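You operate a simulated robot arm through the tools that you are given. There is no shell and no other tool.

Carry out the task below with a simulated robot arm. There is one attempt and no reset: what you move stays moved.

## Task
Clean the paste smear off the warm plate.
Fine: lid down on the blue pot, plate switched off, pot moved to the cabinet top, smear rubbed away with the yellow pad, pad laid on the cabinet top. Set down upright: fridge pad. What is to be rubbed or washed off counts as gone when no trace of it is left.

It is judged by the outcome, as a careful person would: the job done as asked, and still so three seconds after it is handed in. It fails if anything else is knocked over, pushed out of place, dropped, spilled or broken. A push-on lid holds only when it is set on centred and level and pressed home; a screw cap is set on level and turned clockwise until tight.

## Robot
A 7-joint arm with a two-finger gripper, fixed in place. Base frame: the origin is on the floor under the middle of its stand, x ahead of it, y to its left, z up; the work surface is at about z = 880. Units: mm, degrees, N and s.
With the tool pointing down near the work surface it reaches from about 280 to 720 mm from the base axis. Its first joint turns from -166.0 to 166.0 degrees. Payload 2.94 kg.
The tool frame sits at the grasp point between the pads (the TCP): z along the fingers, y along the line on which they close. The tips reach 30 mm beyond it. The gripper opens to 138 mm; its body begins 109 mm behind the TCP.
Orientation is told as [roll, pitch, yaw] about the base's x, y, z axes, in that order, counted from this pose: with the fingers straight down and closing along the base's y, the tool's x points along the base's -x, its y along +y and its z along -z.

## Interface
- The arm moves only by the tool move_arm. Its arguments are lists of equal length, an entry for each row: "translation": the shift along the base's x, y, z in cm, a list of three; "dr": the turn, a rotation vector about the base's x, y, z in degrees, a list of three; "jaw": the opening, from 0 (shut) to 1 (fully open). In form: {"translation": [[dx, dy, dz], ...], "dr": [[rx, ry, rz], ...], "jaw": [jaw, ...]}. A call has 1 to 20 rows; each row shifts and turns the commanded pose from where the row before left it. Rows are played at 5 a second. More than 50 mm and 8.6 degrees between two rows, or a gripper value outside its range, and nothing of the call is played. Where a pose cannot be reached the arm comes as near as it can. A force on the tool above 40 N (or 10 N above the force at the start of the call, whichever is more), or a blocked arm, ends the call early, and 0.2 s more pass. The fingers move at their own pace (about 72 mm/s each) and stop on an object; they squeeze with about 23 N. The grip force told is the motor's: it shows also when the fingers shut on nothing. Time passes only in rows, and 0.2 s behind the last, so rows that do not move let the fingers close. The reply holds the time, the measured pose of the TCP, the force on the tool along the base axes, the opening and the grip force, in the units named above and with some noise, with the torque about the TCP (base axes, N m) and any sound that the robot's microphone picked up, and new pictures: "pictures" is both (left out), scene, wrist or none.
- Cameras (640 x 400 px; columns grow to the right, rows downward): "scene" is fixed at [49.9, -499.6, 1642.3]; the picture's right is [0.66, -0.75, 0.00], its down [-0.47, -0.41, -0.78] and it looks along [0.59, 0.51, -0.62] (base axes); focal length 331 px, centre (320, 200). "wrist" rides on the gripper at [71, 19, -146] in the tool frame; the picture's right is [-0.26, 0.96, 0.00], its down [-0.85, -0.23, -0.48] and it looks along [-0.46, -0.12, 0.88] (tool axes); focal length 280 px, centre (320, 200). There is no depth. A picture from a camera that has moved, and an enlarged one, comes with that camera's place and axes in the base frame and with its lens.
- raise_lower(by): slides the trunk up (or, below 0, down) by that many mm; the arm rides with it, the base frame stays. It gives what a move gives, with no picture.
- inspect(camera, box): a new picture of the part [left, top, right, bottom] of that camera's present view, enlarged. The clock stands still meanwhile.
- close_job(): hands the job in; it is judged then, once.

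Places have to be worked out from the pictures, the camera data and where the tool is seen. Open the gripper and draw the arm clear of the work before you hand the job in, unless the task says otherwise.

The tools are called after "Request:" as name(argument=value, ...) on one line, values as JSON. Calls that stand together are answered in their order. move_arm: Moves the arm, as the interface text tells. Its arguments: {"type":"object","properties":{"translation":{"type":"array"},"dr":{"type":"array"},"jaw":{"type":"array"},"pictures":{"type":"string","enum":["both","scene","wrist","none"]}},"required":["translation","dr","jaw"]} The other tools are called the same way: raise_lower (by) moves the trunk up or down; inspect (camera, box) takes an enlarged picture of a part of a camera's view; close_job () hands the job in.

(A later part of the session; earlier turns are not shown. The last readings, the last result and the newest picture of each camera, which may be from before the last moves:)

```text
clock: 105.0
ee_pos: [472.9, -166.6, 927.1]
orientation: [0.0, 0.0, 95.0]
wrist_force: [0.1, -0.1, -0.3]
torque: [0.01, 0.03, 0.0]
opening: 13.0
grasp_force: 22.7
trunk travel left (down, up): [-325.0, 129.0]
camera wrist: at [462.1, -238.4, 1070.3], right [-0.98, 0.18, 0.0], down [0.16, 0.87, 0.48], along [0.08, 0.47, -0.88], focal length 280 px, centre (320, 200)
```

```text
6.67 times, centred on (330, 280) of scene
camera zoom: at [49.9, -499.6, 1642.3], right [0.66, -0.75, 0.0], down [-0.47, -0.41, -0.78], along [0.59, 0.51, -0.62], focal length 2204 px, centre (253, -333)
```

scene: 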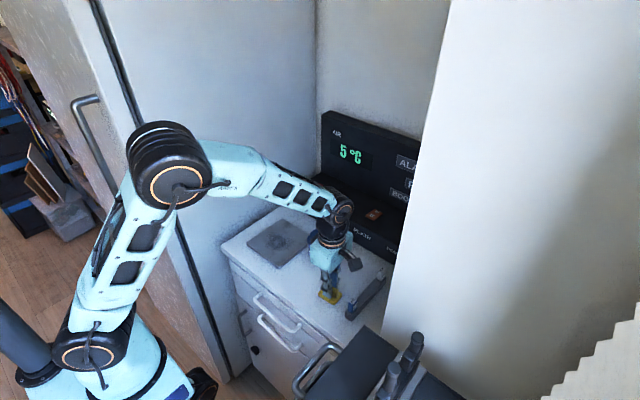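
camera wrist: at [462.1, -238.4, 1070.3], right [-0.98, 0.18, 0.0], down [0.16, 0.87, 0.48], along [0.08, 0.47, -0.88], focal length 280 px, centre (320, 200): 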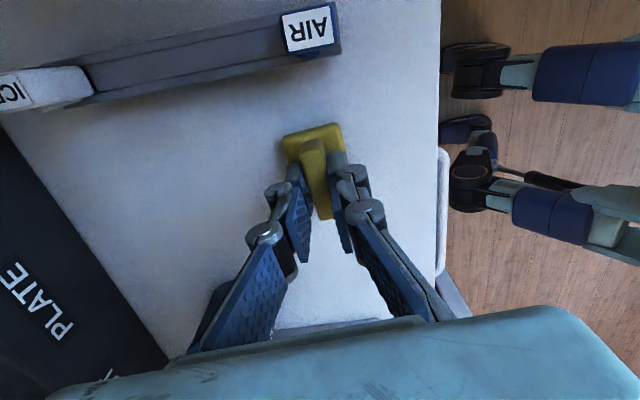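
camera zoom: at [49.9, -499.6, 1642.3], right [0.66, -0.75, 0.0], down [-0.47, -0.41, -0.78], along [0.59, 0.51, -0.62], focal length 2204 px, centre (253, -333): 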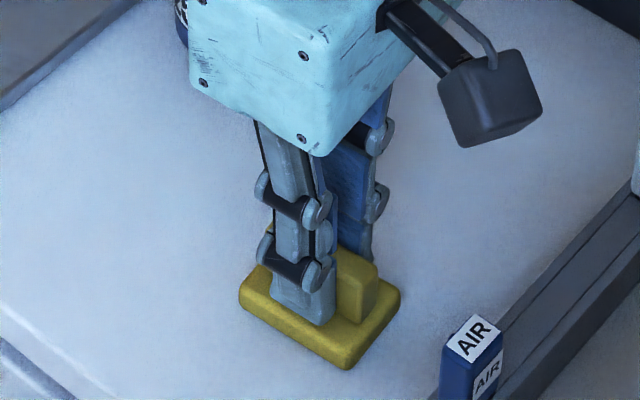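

The rib is held (13 mm, 23 N). I lift slowly first to check the hold.

Request:
move_arm(translation=[[0, 0, 0], [0, 0, 0.2], [0, 0, 0.4], [0, 0, 0.6], [0, 0, 0]], dr=[[0, 0, 0], [0, 0, 0], [0, 0, 0], [0, 0, 0], [0, 0, 0]], jaw=[0, 0, 0, 0, 0], pictures="none")

Request:
inspect(camera="scene", box=[300, 250, 360, 310])

Request:
inspect(camera="wrist", box=[240, 80, 400, 220])

```text
clock: 106.2
ee_pos: [475.0, -166.6, 938.3]
orientation: [0.0, 0.0, 95.0]
wrist_force: [0.6, 0.9, -0.2]
torque: [-0.04, 0.01, 0.01]
opening: 13.1
grasp_force: 23.1
trunk travel left (down, up): [-325.0, 129.0]
```

```text
6.67 times, centred on (330, 280) of scene
camera zoom: at [49.9, -499.6, 1642.3], right [0.66, -0.75, 0.0], down [-0.47, -0.41, -0.78], along [0.59, 0.51, -0.62], focal length 2204 px, centre (253, -333)
```

zoom: 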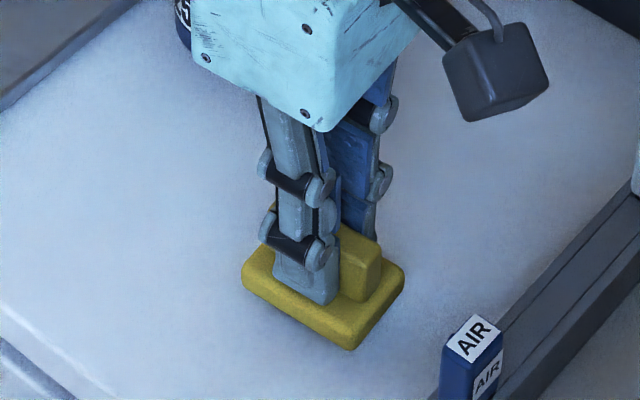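

```text
2.86 times, centred on (320, 150) of wrist
camera zoom: at [463.2, -238.8, 1082.6], right [-0.98, 0.18, 0.0], down [0.16, 0.87, 0.48], along [0.08, 0.47, -0.88], focal length 801 px, centre (320, 343)
```

zoom: 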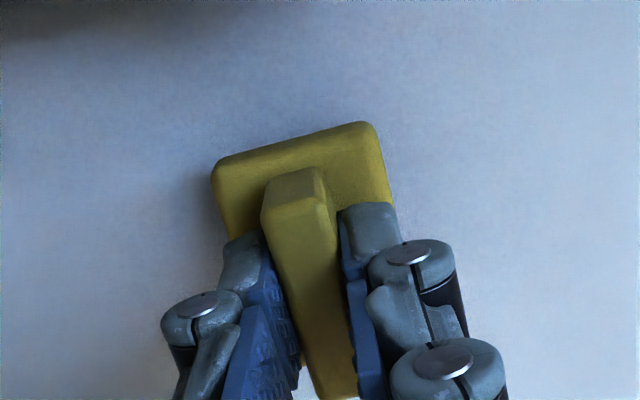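

The pad hangs securely. I raise it, carry it toward the plate along x≈480 (clear of the pot), and inspect the smear.

Request:
move_arm(translation=[[0, 0, 1.5], [0, 0, 3], [0, 0, 3], [0, 2, 2.5], [0, 4, 0], [0, 4, 0], [0, 4, 0], [0, 4, 0], [0, 3, 0], [0, 0, 0], [0, 0, 0]], dr=[[0, 0, 0], [0, 0, 0], [0, 0, 0], [0, 0, -2.5], [0, 0, -2.5], [0, 0, 0], [0, 0, 0], [0, 0, 0], [0, 0, 0], [0, 0, 0], [0, 0, 0]], jaw=[0, 0, 0, 0, 0, 0, 0, 0, 0, 0, 0])

Request:
inspect(camera="scene", box=[235, 205, 325, 280])

Request:
inspect(camera="wrist", box=[200, 60, 440, 260])

```text
clock: 108.6
ee_pos: [475.8, 41.1, 1036.4]
orientation: [-0.1, 0.0, 90.0]
wrist_force: [0.7, -0.4, -0.4]
torque: [0.02, -0.01, 0.0]
opening: 13.3
grasp_force: 22.9
trunk travel left (down, up): [-325.0, 129.0]
camera wrist: at [457.6, -28.5, 1180.8], right [-0.97, 0.26, 0.0], down [0.23, 0.85, 0.48], along [0.12, 0.46, -0.88], focal length 280 px, centre (320, 200)
```

scene: 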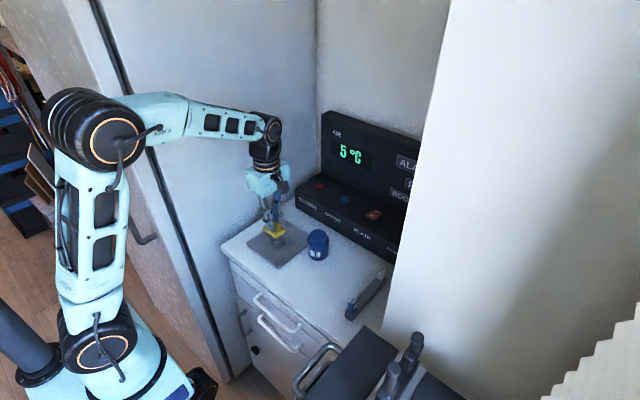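
wrist: 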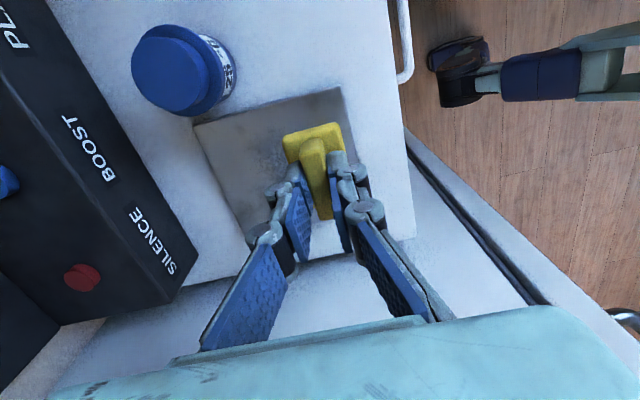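

```text
5.33 times, centred on (280, 242) of scene
camera zoom: at [49.9, -499.6, 1642.3], right [0.66, -0.75, 0.0], down [-0.47, -0.41, -0.78], along [0.59, 0.51, -0.62], focal length 1764 px, centre (533, -27)
```

zoom: 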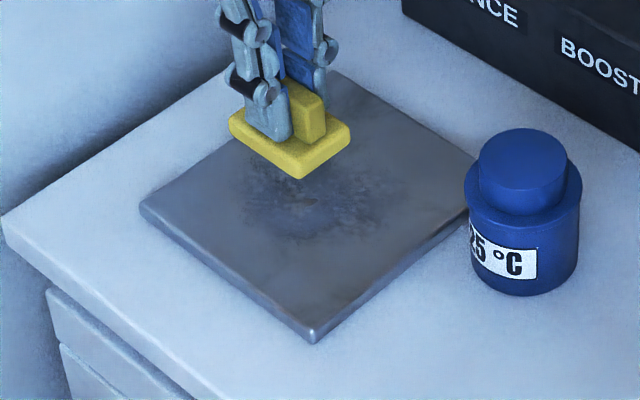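

```text
2.00 times, centred on (320, 160) of wrist
camera zoom: at [457.6, -28.5, 1180.8], right [-0.97, 0.26, 0.0], down [0.23, 0.85, 0.48], along [0.12, 0.46, -0.88], focal length 561 px, centre (320, 280)
```

zoom: 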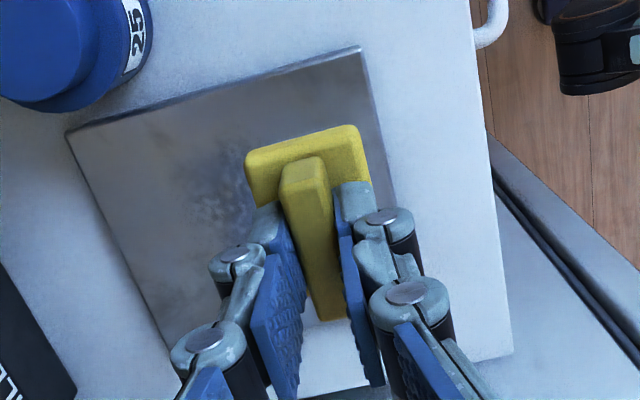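

The pot and lid are clear of the plate. The smear is a ~90 mm patch around (514, 77). I lower the pad toward the plate's near side to find contact.

Request:
move_arm(translation=[[0, 2, -2], [0.4, 1.6, -2.5], [0, 0, -2.5], [0, 0, -1.5], [0, 0, -0.5], [0, 0, 0], [0, 0, 0]], dr=[[0, 0, 0], [0, 0, 0], [0, 0, 0], [0, 0, 0], [0, 0, 0], [0, 0, 0], [0, 0, 0]], jaw=[0, 0, 0, 0, 0, 0, 0], pictures="none")

Request:
inspect(camera="scene", box=[240, 205, 320, 275])

```text
clock: 110.2
ee_pos: [477.0, 78.8, 946.6]
orientation: [-0.1, 0.1, 90.0]
wrist_force: [-1.0, 0.1, -0.6]
torque: [0.01, 0.02, 0.01]
opening: 13.2
grasp_force: 23.0
trunk travel left (down, up): [-325.0, 129.0]
```

```text
5.71 times, centred on (280, 240) of scene
camera zoom: at [49.9, -499.6, 1642.3], right [0.66, -0.75, 0.0], down [-0.47, -0.41, -0.78], along [0.59, 0.51, -0.62], focal length 1890 px, centre (549, -29)
```

zoom: 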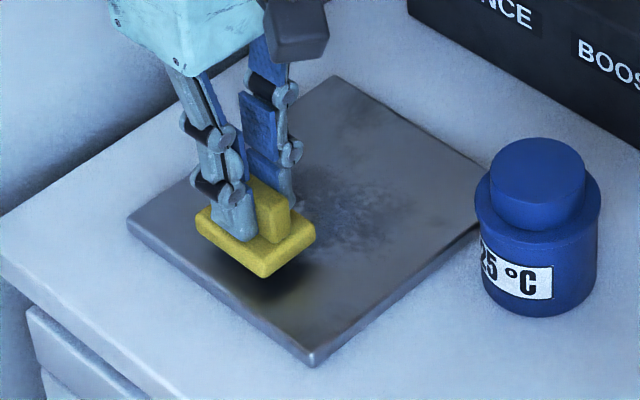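

Request:
move_arm(translation=[[0, 0, -0.2], [0, 0, -0.2], [0, 0, -0.1], [0, 0, -0.1], [0, 0, 0]], dr=[[0, 0, 0], [0, 0, 0], [0, 0, 0], [0, 0, 0], [0, 0, 0]], jaw=[0, 0, 0, 0, 0], pictures="none")

```text
clock: 111.4
ee_pos: [478.5, 79.9, 942.6]
orientation: [0.0, 0.0, 90.0]
wrist_force: [0.1, -0.3, -1.1]
torque: [-0.01, 0.04, 0.0]
opening: 13.0
grasp_force: 23.0
trunk travel left (down, up): [-325.0, 129.0]
```

No contact yet at z≈942.6; I keep lowering in 1 mm steps until a light contact force appears.

Request:
move_arm(translation=[[0, 0, -0.1], [0, 0, -0.1], [0, 0, -0.1], [0, 0, 0]], dr=[[0, 0, 0], [0, 0, 0], [0, 0, 0], [0, 0, 0]], jaw=[0, 0, 0, 0], pictures="none")

```text
clock: 112.4
ee_pos: [478.8, 81.1, 937.0]
orientation: [0.0, 0.0, 90.0]
wrist_force: [-0.1, 0.3, -0.3]
torque: [-0.01, -0.01, 0.02]
opening: 12.9
grasp_force: 22.9
trunk travel left (down, up): [-325.0, 129.0]
```

Request:
move_arm(translation=[[0, 0, -0.1], [0, 0, -0.1], [0, 0, 0]], dr=[[0, 0, 0], [0, 0, 0], [0, 0, 0]], jaw=[0, 0, 0], pictures="none")

Request:
inspect(camera="scene", box=[240, 205, 320, 275])

```text
clock: 113.2
ee_pos: [479.3, 79.7, 937.3]
orientation: [-0.1, -0.1, 90.0]
wrist_force: [-2.3, -0.4, 9.4]
torque: [-0.01, 0.13, -0.03]
opening: 13.0
grasp_force: 23.3
trunk travel left (down, up): [-325.0, 129.0]
```

```text
5.71 times, centred on (280, 240) of scene
camera zoom: at [49.9, -499.6, 1642.3], right [0.66, -0.75, 0.0], down [-0.47, -0.41, -0.78], along [0.59, 0.51, -0.62], focal length 1890 px, centre (549, -29)
```

zoom: 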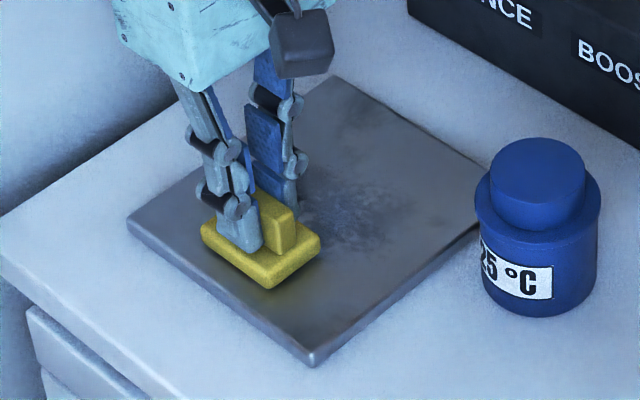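

Light contact (9.4 N). I rub in long strokes along x, stepping across in y.

Request:
move_arm(translation=[[1.6, 0, 0], [1.6, 0, 0], [1.6, 0, 0], [1.6, 0, 0], [1.6, 0, 0], [0, -1.6, 0], [-1.6, 0, 0], [-1.6, 0, 0], [-1.6, 0, 0], [-1.6, 0, 0], [-1.6, 0, 0], [0, -1.2, 0], [1.6, 0, 0], [1.6, 0, 0], [1.6, 0, 0], [1.6, 0, 0], [1.6, 0, 0], [0, 0, 0]], dr=[[0, 0, 0], [0, 0, 0], [0, 0, 0], [0, 0, 0], [0, 0, 0], [0, 0, 0], [0, 0, 0], [0, 0, 0], [0, 0, 0], [0, 0, 0], [0, 0, 0], [0, 0, 0], [0, 0, 0], [0, 0, 0], [0, 0, 0], [0, 0, 0], [0, 0, 0], [0, 0, 0]], jaw=[0, 0, 0, 0, 0, 0, 0, 0, 0, 0, 0, 0, 0, 0, 0, 0, 0, 0])

Request:
inspect(camera="scene", box=[240, 205, 320, 275])

Request:
inspect(camera="wrist", box=[240, 60, 440, 240])

```text
clock: 117.0
ee_pos: [560.2, 52.3, 935.6]
orientation: [-0.1, 0.0, 90.0]
wrist_force: [-2.1, 0.2, 9.8]
torque: [-0.01, 0.06, 0.0]
opening: 12.9
grasp_force: 22.7
trunk travel left (down, up): [-325.0, 129.0]
camera wrist: at [540.1, -18.2, 1080.1], right [-0.97, 0.26, 0.0], down [0.23, 0.85, 0.48], along [0.13, 0.46, -0.88], focal length 280 px, centre (320, 200)
```

scene: 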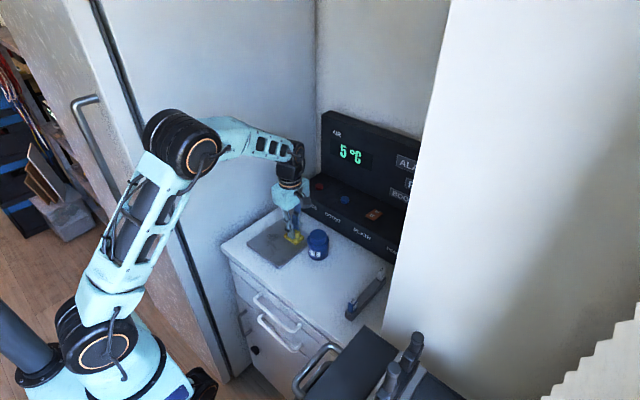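
wrist: 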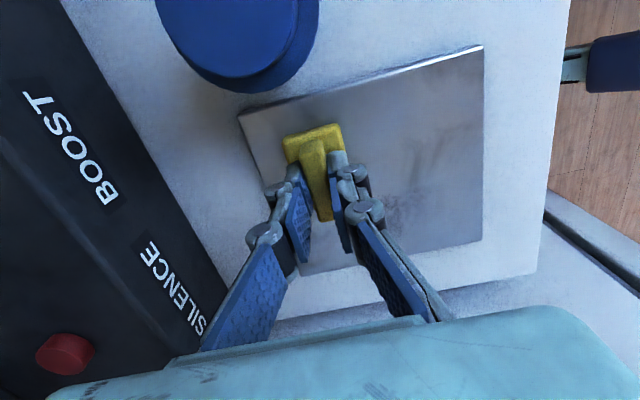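

```text
5.71 times, centred on (280, 240) of scene
camera zoom: at [49.9, -499.6, 1642.3], right [0.66, -0.75, 0.0], down [-0.47, -0.41, -0.78], along [0.59, 0.51, -0.62], focal length 1890 px, centre (549, -29)
```

zoom: 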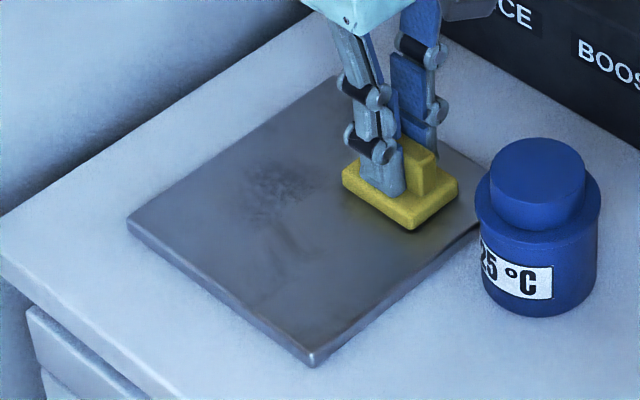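

```text
2.22 times, centred on (340, 150) of wrist
camera zoom: at [540.1, -18.2, 1080.1], right [-0.97, 0.26, 0.0], down [0.23, 0.85, 0.48], along [0.13, 0.46, -0.88], focal length 623 px, centre (276, 311)
```

zoom: 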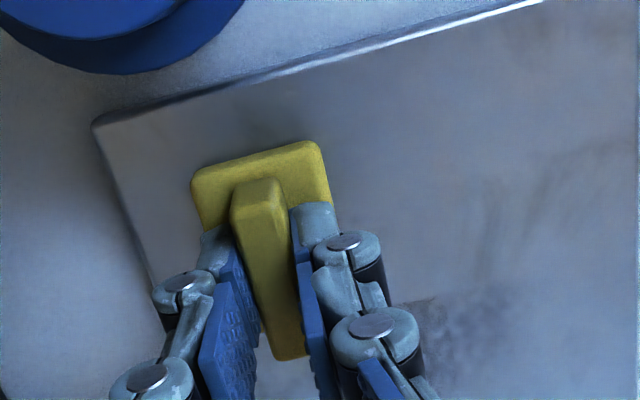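

Rubbing clears the smear where the pad passes; what's left lies toward +y. I continue with strokes at larger y.

Request:
move_arm(translation=[[0, 1.8, 0], [0, 1.8, 0], [0, 1.8, 0], [-1.6, 0, 0], [-1.6, 0, 0], [-1.6, 0, 0], [-1.6, 0, 0], [-1.6, 0, 0], [-0.8, 0, 0], [0, 1.4, 0], [1.6, 0, 0], [1.6, 0, 0], [1.6, 0, 0], [1.6, 0, 0], [1.6, 0, 0], [1, 0, 0], [0, -2.4, 0], [-1.6, 0, 0], [-1.6, 0, 0], [-1.6, 0, 0]], dr=[[0, 0, 0], [0, 0, 0], [0, 0, 0], [0, 0, 0], [0, 0, 0], [0, 0, 0], [0, 0, 0], [0, 0, 0], [0, 0, 0], [0, 0, 0], [0, 0, 0], [0, 0, 0], [0, 0, 0], [0, 0, 0], [0, 0, 0], [0, 0, 0], [0, 0, 0], [0, 0, 0], [0, 0, 0], [0, 0, 0]], jaw=[0, 0, 0, 0, 0, 0, 0, 0, 0, 0, 0, 0, 0, 0, 0, 0, 0, 0, 0, 0])

Request:
inspect(camera="scene", box=[240, 205, 320, 275])

Request:
inspect(camera="wrist", box=[200, 40, 460, 260])

```text
clock: 121.2
ee_pos: [513.6, 92.9, 936.2]
orientation: [0.0, 0.0, 90.0]
wrist_force: [-0.6, 0.3, -1.0]
torque: [-0.01, -0.02, 0.01]
opening: 12.7
grasp_force: 23.1
trunk travel left (down, up): [-325.0, 129.0]
camera wrist: at [495.2, 23.0, 1081.0], right [-0.96, 0.26, 0.0], down [0.23, 0.85, 0.48], along [0.13, 0.46, -0.88], focal length 280 px, centre (320, 200)
```

scene: 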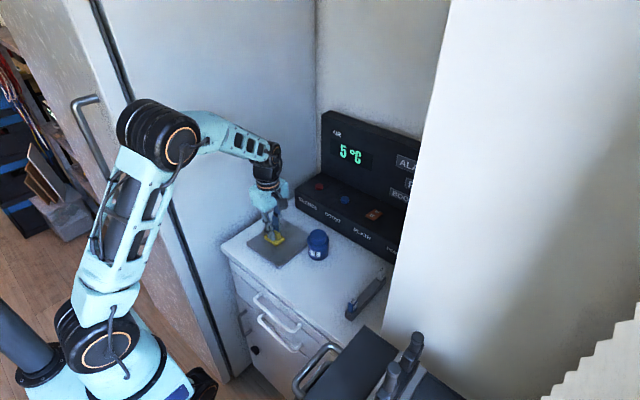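
wrist: 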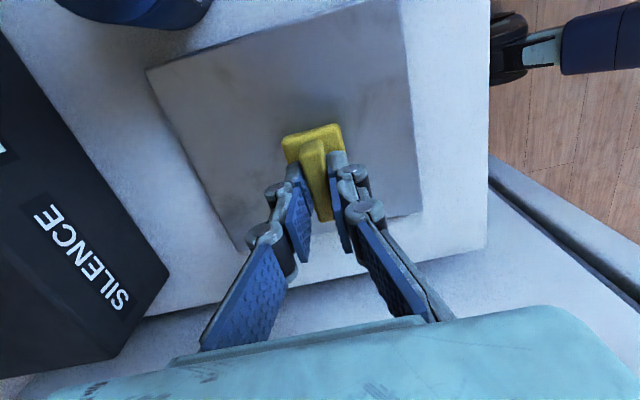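

```text
5.71 times, centred on (280, 240) of scene
camera zoom: at [49.9, -499.6, 1642.3], right [0.66, -0.75, 0.0], down [-0.47, -0.41, -0.78], along [0.59, 0.51, -0.62], focal length 1890 px, centre (549, -29)
```

zoom: 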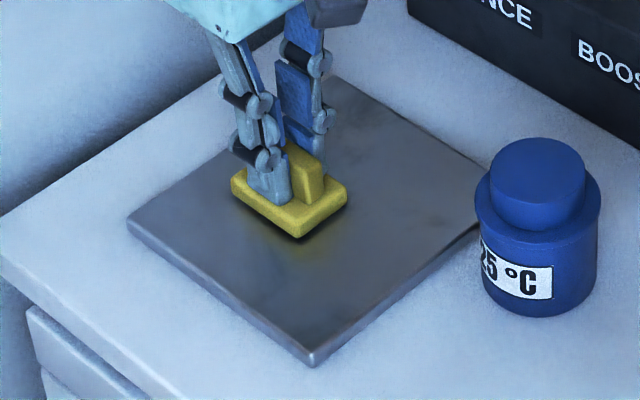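

```text
1.82 times, centred on (330, 150) of wrist
camera zoom: at [495.2, 23.0, 1081.0], right [-0.96, 0.26, 0.0], down [0.23, 0.85, 0.48], along [0.13, 0.46, -0.88], focal length 510 px, centre (302, 291)
```

zoom: 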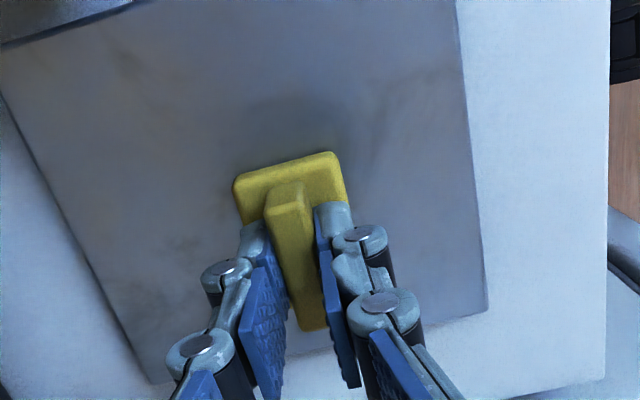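

The smear looks largely gone. I lift the pad clear and move aside to inspect the whole plate.

Request:
move_arm(translation=[[0, 0, 1.5], [0, 0, 3], [0, 0, 4], [-1, -2, 3], [-2, -4, 0], [-2, -4, 0], [-1, -4, 0], [0, -4, 0], [0, 0, 0]], dr=[[0, 0, 0], [0, 0, 0], [0, 0, 0], [0, 0, 0], [0, 0, 0], [0, 0, 0], [0, 0, 0], [0, 0, 0], [0, 0, 0]], jaw=[0, 0, 0, 0, 0, 0, 0, 0, 0])

Request:
inspect(camera="scene", box=[235, 205, 325, 280])

Request:
inspect(camera="scene", box=[255, 215, 305, 255])

Request:
inspect(camera="wrist", box=[150, 150, 400, 320])

```text
clock: 123.2
ee_pos: [454.2, -84.8, 1050.8]
orientation: [0.0, 0.0, 90.0]
wrist_force: [-0.5, 0.3, -0.4]
torque: [0.02, 0.01, -0.02]
opening: 12.9
grasp_force: 23.1
trunk travel left (down, up): [-325.0, 129.0]
camera wrist: at [435.4, -156.8, 1196.2], right [-0.97, 0.26, 0.0], down [0.23, 0.85, 0.48], along [0.12, 0.46, -0.88], focal length 280 px, centre (320, 200)
```

scene: 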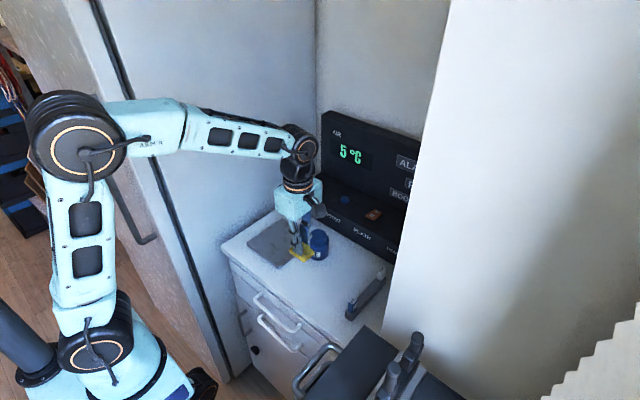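
wrist: 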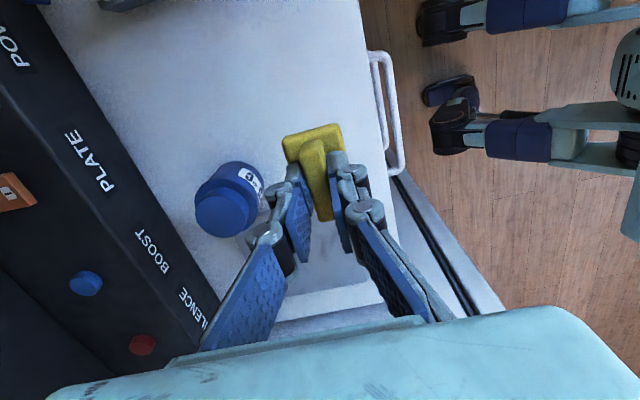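

```text
5.33 times, centred on (280, 242) of scene
camera zoom: at [49.9, -499.6, 1642.3], right [0.66, -0.75, 0.0], down [-0.47, -0.41, -0.78], along [0.59, 0.51, -0.62], focal length 1764 px, centre (533, -27)
```

zoom: 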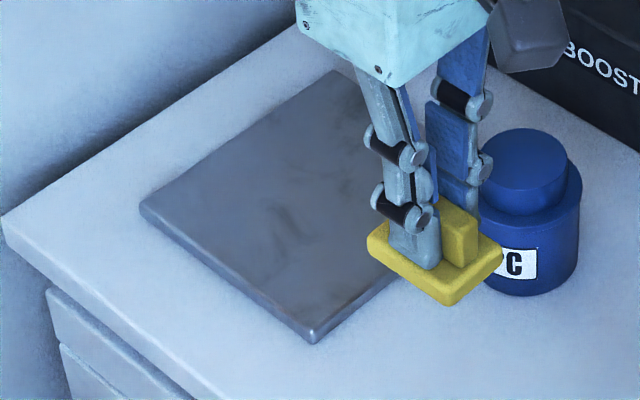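

```text
10.00 times, centred on (280, 235) of scene
camera zoom: at [49.9, -499.6, 1642.3], right [0.66, -0.75, 0.0], down [-0.47, -0.41, -0.78], along [0.59, 0.51, -0.62], focal length 3307 px, centre (720, -150)
```

zoom: 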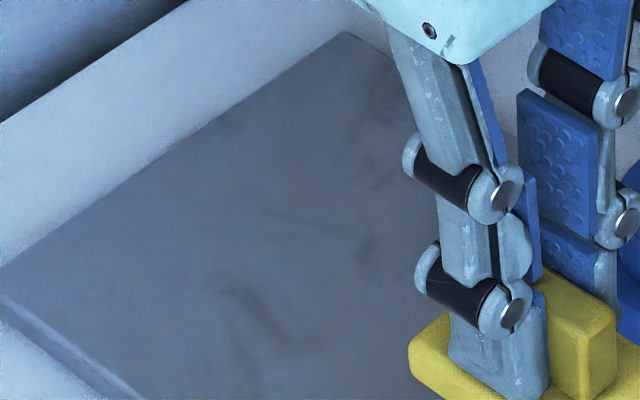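

```text
2.35 times, centred on (275, 235) of wrist
camera zoom: at [435.4, -156.8, 1196.2], right [-0.97, 0.26, 0.0], down [0.23, 0.85, 0.48], along [0.12, 0.46, -0.88], focal length 660 px, centre (426, 118)
```

zoom: 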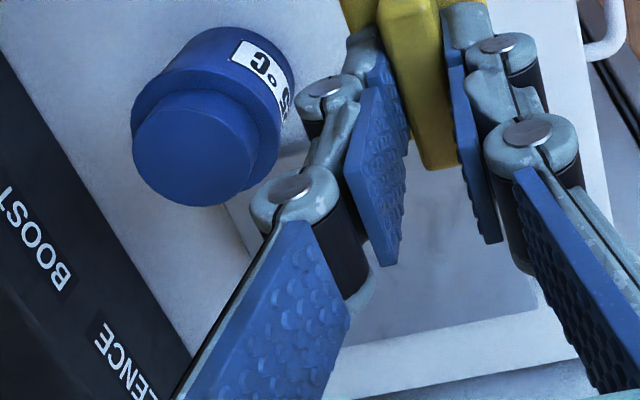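

The bulk is gone; some faint marks remain that may be plate texture or traces, and contact was lost at the end of the last stroke. I go back for a second, firmer pass over the whole area.

Request:
move_arm(translation=[[0, 4, 0], [0.5, 4, 0], [1, 4, -1], [1, 2.4, -2], [0, 0, -3], [0, 0, -3], [0, 0, -1.5], [0, 0, -0.5], [0, 0, -0.2], [0, 0, 0]], dr=[[0, 0, 0], [0, 0, 0], [0, 0, 0], [0, 0, 0], [0, 0, 0], [0, 0, 0], [0, 0, 0], [0, 0, 0], [0, 0, 0], [0, 0, 0]], jaw=[0, 0, 0, 0, 0, 0, 0, 0, 0, 0], pictures="none")

```text
clock: 125.4
ee_pos: [479.7, 59.9, 938.4]
orientation: [0.0, -0.1, 89.9]
wrist_force: [0.2, -0.4, -0.1]
torque: [-0.02, -0.02, -0.03]
opening: 13.1
grasp_force: 22.8
trunk travel left (down, up): [-325.0, 129.0]
```

Request:
move_arm(translation=[[0, 0, -0.15], [0, 0, -0.15], [0, 0, -0.1], [0, 0, 0]], dr=[[0, 0, 0], [0, 0, 0], [0, 0, 0], [0, 0, 0]], jaw=[0, 0, 0, 0], pictures="none")

```text
clock: 126.4
ee_pos: [478.5, 59.5, 936.0]
orientation: [-0.1, 0.0, 90.0]
wrist_force: [0.1, -0.3, 6.0]
torque: [0.01, 0.0, 0.0]
opening: 12.7
grasp_force: 23.1
trunk travel left (down, up): [-325.0, 129.0]
```

6 N of contact; I press a touch more and run the second raster.

Request:
move_arm(translation=[[0, 0, -0.08], [1.6, 0, 0], [1.6, 0, 0], [1.6, 0, 0], [1.6, 0, 0], [1.6, 0, 0], [1.6, 0, 0], [0, 1.6, 0], [-1.6, 0, 0], [-1.6, 0, 0], [-1.6, 0, 0], [-1.6, 0, 0], [-1.6, 0, 0], [-1.6, 0, 0], [-1.2, 0, 0], [0, 1.6, 0], [1.6, 0, 0], [1.6, 0, 0], [1.6, 0, 0], [1.6, 0, 0]], dr=[[0, 0, 0], [0, 0, 0], [0, 0, 0], [0, 0, 0], [0, 0, 0], [0, 0, 0], [0, 0, 0], [0, 0, 0], [0, 0, 0], [0, 0, 0], [0, 0, 0], [0, 0, 0], [0, 0, 0], [0, 0, 0], [0, 0, 0], [0, 0, 0], [0, 0, 0], [0, 0, 0], [0, 0, 0], [0, 0, 0]], jaw=[0, 0, 0, 0, 0, 0, 0, 0, 0, 0, 0, 0, 0, 0, 0, 0, 0, 0, 0, 0], pictures="none")

Request:
inspect(camera="scene", box=[240, 205, 320, 275])

```text
clock: 130.6
ee_pos: [527.3, 91.4, 933.7]
orientation: [-0.1, 0.0, 90.0]
wrist_force: [-2.6, -0.5, 10.3]
torque: [0.01, 0.09, -0.03]
opening: 12.8
grasp_force: 22.8
trunk travel left (down, up): [-325.0, 129.0]
```

```text
5.71 times, centred on (280, 240) of scene
camera zoom: at [49.9, -499.6, 1642.3], right [0.66, -0.75, 0.0], down [-0.47, -0.41, -0.78], along [0.59, 0.51, -0.62], focal length 1890 px, centre (549, -29)
```

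zoom: 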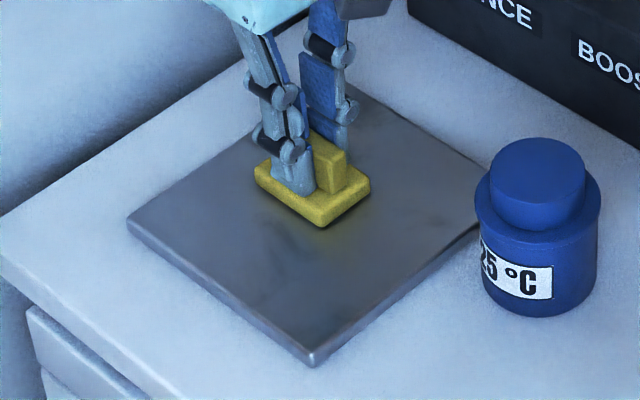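

Request:
move_arm(translation=[[1.6, 0, 0], [1.6, 0, 0], [1.6, 0, 0], [0, 1.6, 0], [-1.6, 0, 0], [-1.6, 0, 0], [-1.6, 0, 0], [-1.6, 0, 0], [-1.6, 0, 0], [-1.6, 0, 0], [-1.2, 0, 0], [0, 1.4, 0], [1.6, 0, 0], [1.6, 0, 0], [1.6, 0, 0], [1.6, 0, 0], [1.6, 0, 0], [1.6, 0, 0], [1.2, 0, 0], [0, -1.6, 0]], dr=[[0, 0, 0], [0, 0, 0], [0, 0, 0], [0, 0, 0], [0, 0, 0], [0, 0, 0], [0, 0, 0], [0, 0, 0], [0, 0, 0], [0, 0, 0], [0, 0, 0], [0, 0, 0], [0, 0, 0], [0, 0, 0], [0, 0, 0], [0, 0, 0], [0, 0, 0], [0, 0, 0], [0, 0, 0], [0, 0, 0]], jaw=[0, 0, 0, 0, 0, 0, 0, 0, 0, 0, 0, 0, 0, 0, 0, 0, 0, 0, 0, 0], pictures="none")

Request:
inspect(camera="scene", box=[240, 205, 320, 275])

```text
clock: 134.8
ee_pos: [579.3, 104.2, 934.2]
orientation: [-0.1, -0.1, 90.0]
wrist_force: [-0.8, 0.2, 6.0]
torque: [-0.02, -0.01, 0.01]
opening: 12.9
grasp_force: 23.4
trunk travel left (down, up): [-325.0, 129.0]
```

```text
5.71 times, centred on (280, 240) of scene
camera zoom: at [49.9, -499.6, 1642.3], right [0.66, -0.75, 0.0], down [-0.47, -0.41, -0.78], along [0.59, 0.51, -0.62], focal length 1890 px, centre (549, -29)
```

zoom: 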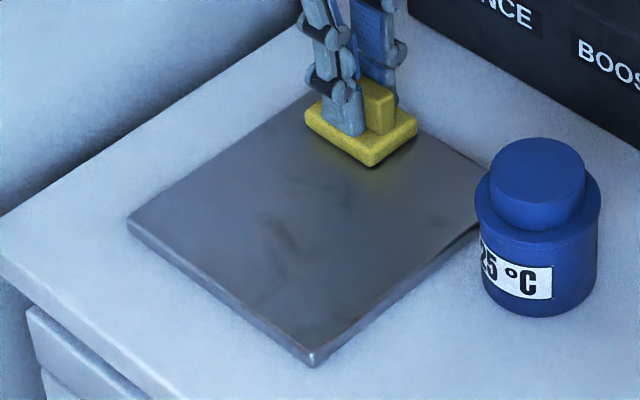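

Request:
inspect(camera="scene", box=[262, 225, 302, 262])

Request:
inspect(camera="wrist", box=[320, 40, 520, 220])

```text
10.81 times, centred on (282, 244) of scene
camera zoom: at [49.9, -499.6, 1642.3], right [0.66, -0.75, 0.0], down [-0.47, -0.41, -0.78], along [0.59, 0.51, -0.62], focal length 3575 px, centre (731, -270)
```

zoom: 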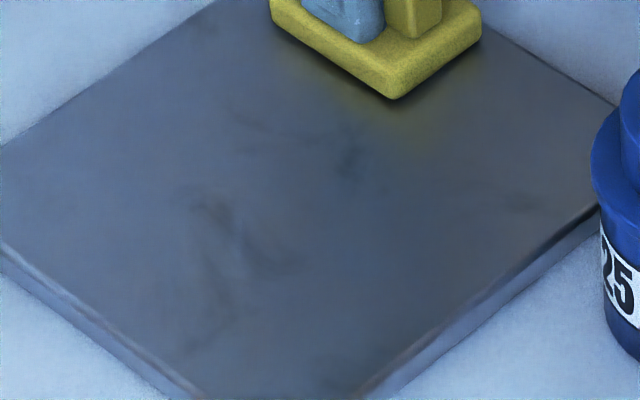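

```text
2.22 times, centred on (420, 130) of wrist
camera zoom: at [560.3, 33.5, 1078.8], right [-0.97, 0.26, 0.0], down [0.23, 0.85, 0.48], along [0.13, 0.46, -0.88], focal length 623 px, centre (98, 356)
```

zoom: 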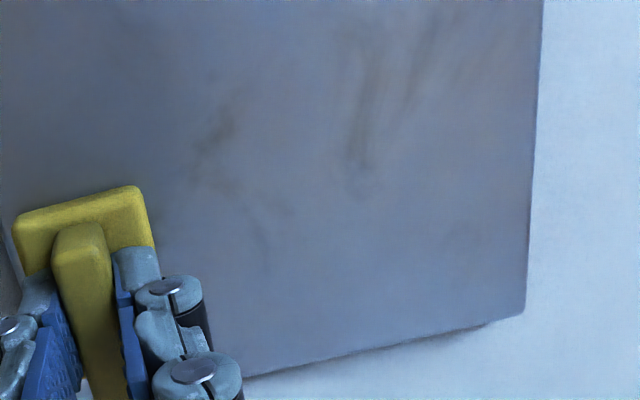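

The remaining marks are smooth brownish streaks, unlike the speckled smear — probably plate texture. To be sure, I scrub harder right over the streak at about (497, 71) and compare.

Request:
move_arm(translation=[[-1.6, -0.6, -0.05], [-1.6, -0.6, 0], [-1.6, -0.6, -0.05], [-1.6, -0.6, 0], [-1.6, -0.6, 0], [-1.5, 0, 0], [0, -2, 0], [1.5, 0, 0], [0, 2, 0], [1.5, 0, 0], [0, -2, 0], [-1.5, 0, 0], [0, 2, 0], [-1.5, 0, 0], [0, -2, 0], [1.5, 0, 0], [1.5, 2, 0], [-1.5, 1, 0], [-1.5, -1, 0], [0, 0, 0]], dr=[[0, 0, 0], [0, 0, 0], [0, 0, 0], [0, 0, 0], [0, 0, 0], [0, 0, 0], [0, 0, 0], [0, 0, 0], [0, 0, 0], [0, 0, 0], [0, 0, 0], [0, 0, 0], [0, 0, 0], [0, 0, 0], [0, 0, 0], [0, 0, 0], [0, 0, 0], [0, 0, 0], [0, 0, 0], [0, 0, 0]], jaw=[0, 0, 0, 0, 0, 0, 0, 0, 0, 0, 0, 0, 0, 0, 0, 0, 0, 0, 0, 0], pictures="none")

Request:
inspect(camera="scene", box=[240, 205, 320, 275])

```text
clock: 139.0
ee_pos: [481.3, 75.8, 933.6]
orientation: [0.2, 0.0, 90.0]
wrist_force: [-0.7, 0.8, 8.1]
torque: [0.07, -0.05, 0.01]
opening: 13.0
grasp_force: 23.2
trunk travel left (down, up): [-325.0, 129.0]
```

```text
5.71 times, centred on (280, 240) of scene
camera zoom: at [49.9, -499.6, 1642.3], right [0.66, -0.75, 0.0], down [-0.47, -0.41, -0.78], along [0.59, 0.51, -0.62], focal length 1890 px, centre (549, -29)
```

zoom: 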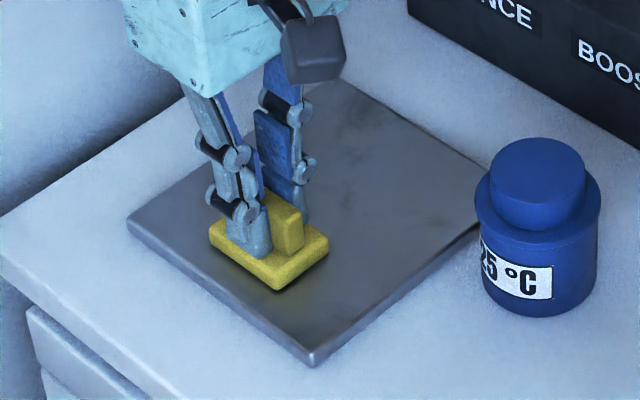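

I also do one stroke along the plate's right side (y≈40), then lift away for a full look.

Request:
move_arm(translation=[[0, -1.8, 0], [0, -1.8, 0], [1.6, 0, 0], [1.6, 0, 0], [1.6, 0, 0], [1.6, 0, 0], [1.6, 0, 0], [1.4, 0, 0], [0, 0, 1.5], [0, 0, 3], [0, 0, 4], [0, 0, 3], [-4, -2, 2], [-4, -3, 0], [-4, -3, 0], [-3, -3, 0], [0, -3, 0], [0, 0, 0]], dr=[[0, 0, 0], [0, 0, 0], [0, 0, 0], [0, 0, 0], [0, 0, 0], [0, 0, 0], [0, 0, 0], [0, 0, 0], [0, 0, 0], [0, 0, 0], [0, 0, 0], [0, 0, 0], [0, 0, 0], [0, 0, 0], [0, 0, 0], [0, 0, 0], [0, 0, 0], [0, 0, 0]], jaw=[0, 0, 0, 0, 0, 0, 0, 0, 0, 0, 0, 0, 0, 0, 0, 0, 0, 0])

Request:
inspect(camera="scene", box=[240, 205, 320, 275])

Request:
inspect(camera="scene", box=[255, 215, 305, 255])

```text
clock: 142.8
ee_pos: [425.7, -104.2, 1066.5]
orientation: [0.0, 0.0, 89.9]
wrist_force: [-0.5, -0.4, -0.4]
torque: [0.04, -0.01, -0.02]
opening: 12.8
grasp_force: 22.1
trunk travel left (down, up): [-325.0, 129.0]
camera wrist: at [407.6, -174.9, 1210.9], right [-0.97, 0.26, 0.0], down [0.23, 0.85, 0.48], along [0.12, 0.46, -0.88], focal length 280 px, centre (320, 200)
```

scene: 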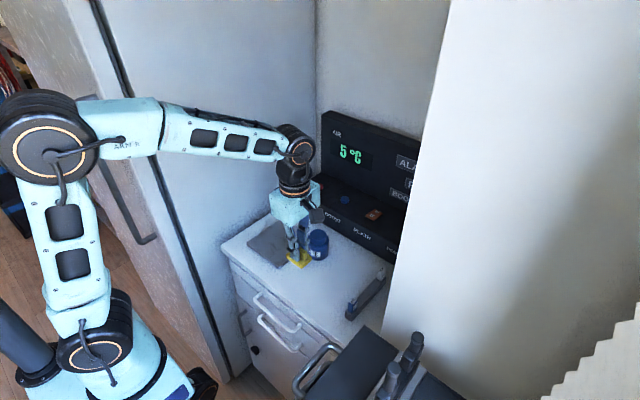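
wrist: 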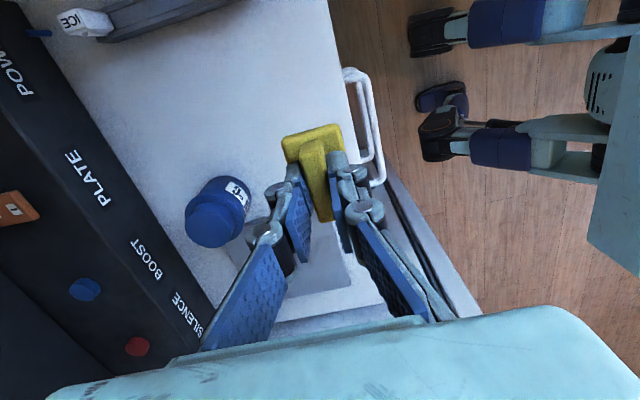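

```text
5.71 times, centred on (280, 240) of scene
camera zoom: at [49.9, -499.6, 1642.3], right [0.66, -0.75, 0.0], down [-0.47, -0.41, -0.78], along [0.59, 0.51, -0.62], focal length 1890 px, centre (549, -29)
```

zoom: 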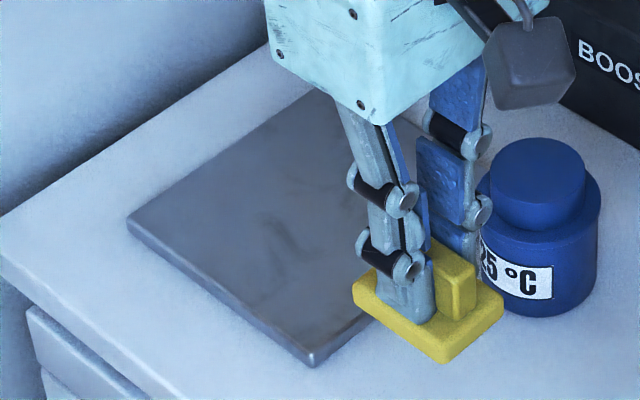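

```text
10.00 times, centred on (280, 235) of scene
camera zoom: at [49.9, -499.6, 1642.3], right [0.66, -0.75, 0.0], down [-0.47, -0.41, -0.78], along [0.59, 0.51, -0.62], focal length 3307 px, centre (720, -150)
```

zoom: 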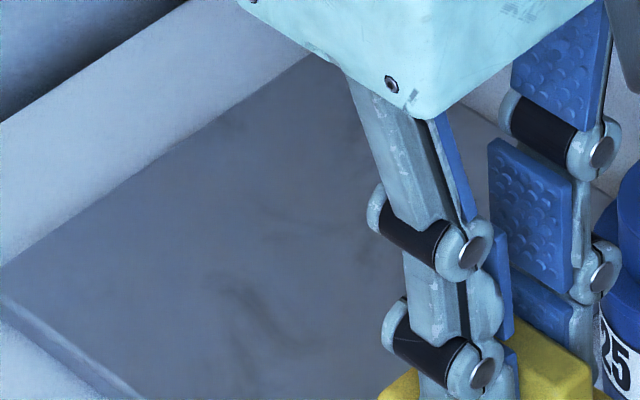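

The streak is pixel-for-pixel unchanged by the scrubbing, so it is plate texture; the speckled smear is gone. Now I carry the pad back to its free spot near (475, -163) and lower it.

Request:
move_arm(translation=[[1.5, -2, 0], [2, -2, 0], [1.4, -1.9, -1], [0, 0, -3], [0, 0, -3.5], [0, 0, -3], [0, 0, -2], [0, 0, -0.8], [0, 0, 0], [0, 0, 0]], dr=[[0, 0, 0], [0, 0, 0], [0, 0, 0], [0, 0, 0], [0, 0, 0], [0, 0, 0], [0, 0, 0], [0, 0, 0], [0, 0, 0], [0, 0, 0]], jaw=[0, 0, 0, 0, 0, 0, 0, 0, 0, 0])

Request:
inspect(camera="scene", box=[290, 235, 370, 315])

Request:
inspect(camera="scene", box=[235, 205, 315, 275])

```text
clock: 145.0
ee_pos: [477.9, -159.6, 935.1]
orientation: [0.0, 0.0, 89.9]
wrist_force: [-1.3, 1.1, -0.2]
torque: [-0.02, 0.0, 0.0]
opening: 12.9
grasp_force: 23.8
trunk travel left (down, up): [-325.0, 129.0]
camera wrist: at [458.9, -230.7, 1079.3], right [-0.97, 0.26, 0.0], down [0.23, 0.85, 0.48], along [0.12, 0.46, -0.88], focal length 280 px, centre (320, 200)
```

scene: 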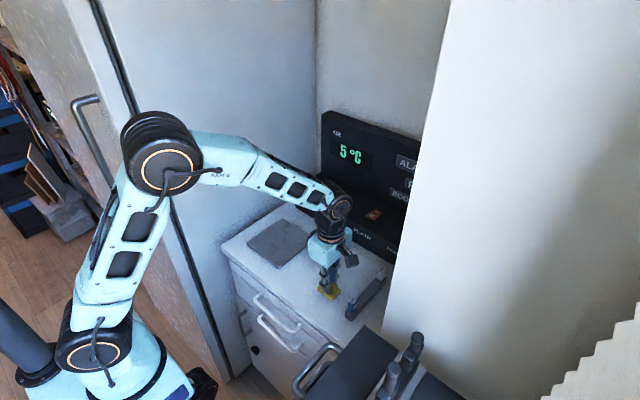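
wrist: 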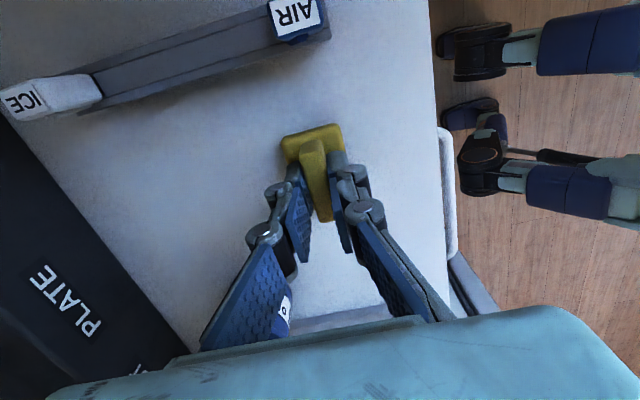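

```text
5.00 times, centred on (330, 275) of scene
camera zoom: at [49.9, -499.6, 1642.3], right [0.66, -0.75, 0.0], down [-0.47, -0.41, -0.78], along [0.59, 0.51, -0.62], focal length 1653 px, centre (270, -175)
```

zoom: 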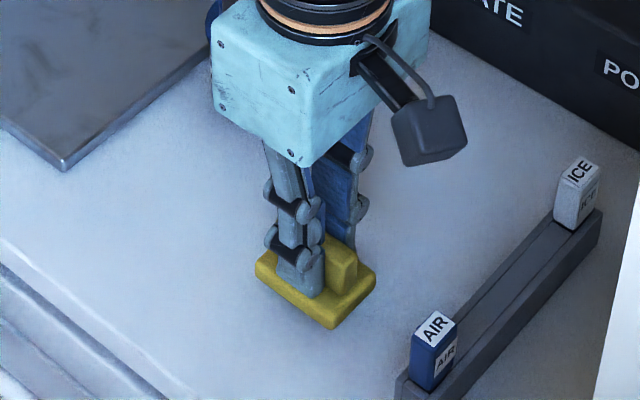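

```text
5.71 times, centred on (275, 240) of scene
camera zoom: at [49.9, -499.6, 1642.3], right [0.66, -0.75, 0.0], down [-0.47, -0.41, -0.78], along [0.59, 0.51, -0.62], focal length 1890 px, centre (577, -29)
```

zoom: 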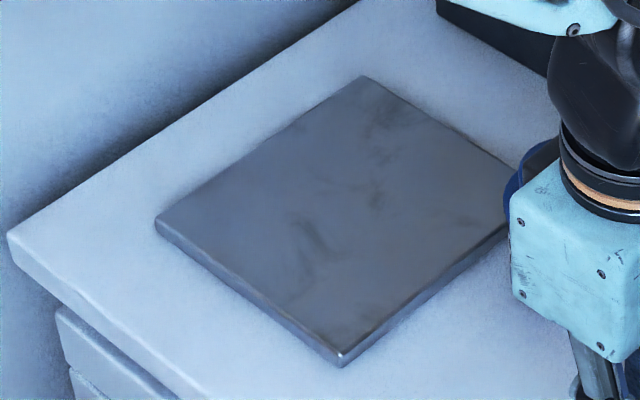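

The whole plate is visible now: only the smooth brownish metal texture remains, no speckled smear. I lower the pad the last centimetre until it touches the cabinet top.

Request:
move_arm(translation=[[0, 0, -0.4], [0, 0, -0.3], [0, 0, -0.2], [0, 0, -0.1], [0, 0, 0]], dr=[[0, 0, 0], [0, 0, 0], [0, 0, 0], [0, 0, 0], [0, 0, 0]], jaw=[0, 0, 0, 0, 0], pictures="none")

```text
clock: 146.2
ee_pos: [476.0, -158.9, 923.6]
orientation: [0.0, 0.0, 90.1]
wrist_force: [0.2, 1.0, 0.1]
torque: [0.0, 0.03, 0.02]
opening: 13.1
grasp_force: 23.2
trunk travel left (down, up): [-325.0, 129.0]
```

Request:
move_arm(translation=[[0, 0, -0.08], [0, 0, -0.08], [0, 0, 0]], dr=[[0, 0, 0], [0, 0, 0], [0, 0, 0]], jaw=[0, 0, 0], pictures="none")

```text
clock: 147.0
ee_pos: [476.6, -158.7, 923.8]
orientation: [-0.1, 0.1, 90.0]
wrist_force: [0.4, -0.9, -0.8]
torque: [0.01, -0.02, 0.04]
opening: 12.9
grasp_force: 23.2
trunk travel left (down, up): [-325.0, 129.0]
```

Request:
move_arm(translation=[[0, 0, -0.1], [0, 0, -0.08], [0, 0, 0]], dr=[[0, 0, 0], [0, 0, 0], [0, 0, 0]], jaw=[0, 0, 0], pictures="none")

Request:
inspect(camera="scene", box=[300, 250, 360, 310])

```text
clock: 147.8
ee_pos: [477.5, -160.1, 922.4]
orientation: [-0.1, 0.0, 89.9]
wrist_force: [2.8, 0.0, 9.4]
torque: [0.07, -0.08, -0.02]
opening: 12.8
grasp_force: 22.7
trunk travel left (down, up): [-325.0, 129.0]
```

```text
6.67 times, centred on (330, 280) of scene
camera zoom: at [49.9, -499.6, 1642.3], right [0.66, -0.75, 0.0], down [-0.47, -0.41, -0.78], along [0.59, 0.51, -0.62], focal length 2204 px, centre (253, -333)
```

zoom: 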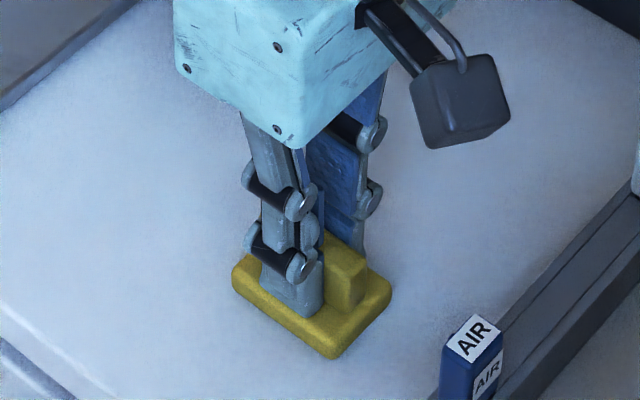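

The pad sits flat on the cabinet top (9 N). I ease up slightly while opening, then rise straight up.

Request:
move_arm(translation=[[0, 0, 0.1], [0, 0, 0.15], [0, 0, 0.15], [0, 0, 0.5], [0, 0, 2], [0, 0, 3], [0, 0, 4], [0, 0, 4], [0, 0, 0]], dr=[[0, 0, 0], [0, 0, 0], [0, 0, 0], [0, 0, 0], [0, 0, 0], [0, 0, 0], [0, 0, 0], [0, 0, 0], [0, 0, 0]], jaw=[0.15, 0.25, 0.25, 0.25, 0.25, 0.25, 0.25, 0.25, 0.25])

Request:
inspect(camera="scene", box=[290, 235, 370, 315])

Request:
inspect(camera="wrist", box=[220, 60, 420, 220])

```text
clock: 149.8
ee_pos: [474.3, -160.5, 1064.0]
orientation: [0.0, 0.1, 90.1]
wrist_force: [-0.8, 0.4, -0.1]
torque: [0.02, 0.01, 0.0]
opening: 34.6
grasp_force: 0.1
trunk travel left (down, up): [-325.0, 129.0]
camera wrist: at [455.7, -232.6, 1208.1], right [-0.97, 0.26, 0.0], down [0.23, 0.85, 0.48], along [0.12, 0.46, -0.88], focal length 280 px, centre (320, 200)
```

scene: 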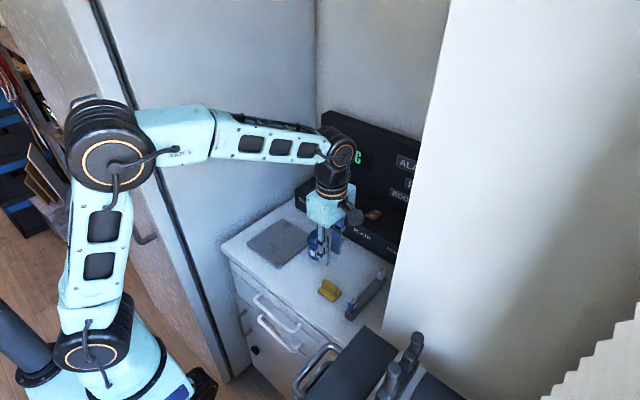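
wrist: 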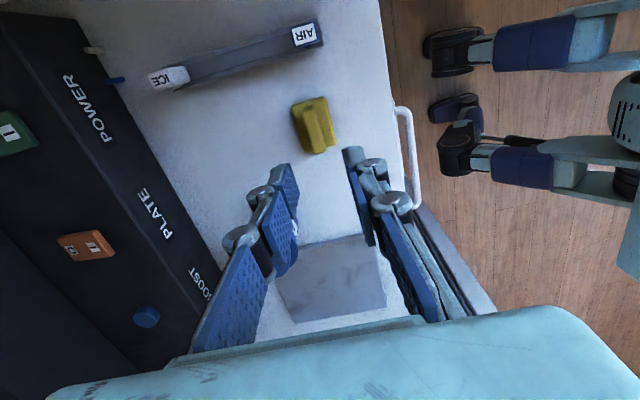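

```text
5.00 times, centred on (330, 275) of scene
camera zoom: at [49.9, -499.6, 1642.3], right [0.66, -0.75, 0.0], down [-0.47, -0.41, -0.78], along [0.59, 0.51, -0.62], focal length 1653 px, centre (270, -175)
```

zoom: 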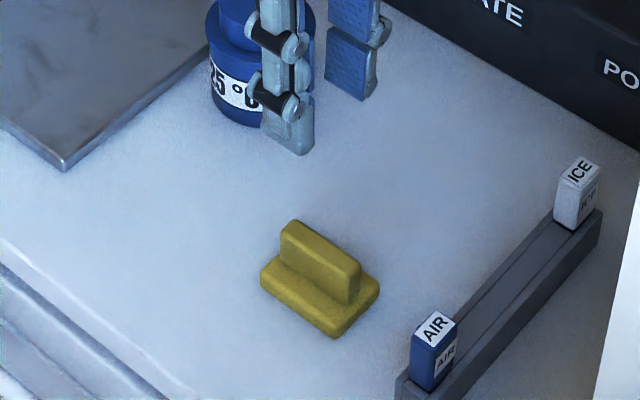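

```text
2.50 times, centred on (320, 140) of wrist
camera zoom: at [455.7, -232.6, 1208.1], right [-0.97, 0.26, 0.0], down [0.23, 0.85, 0.48], along [0.12, 0.46, -0.88], focal length 701 px, centre (320, 350)
```

zoom: 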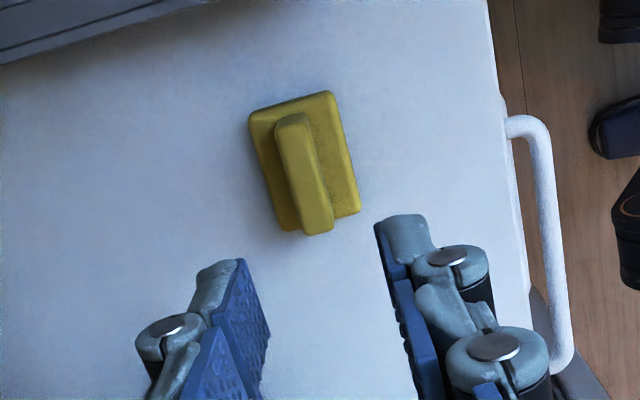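

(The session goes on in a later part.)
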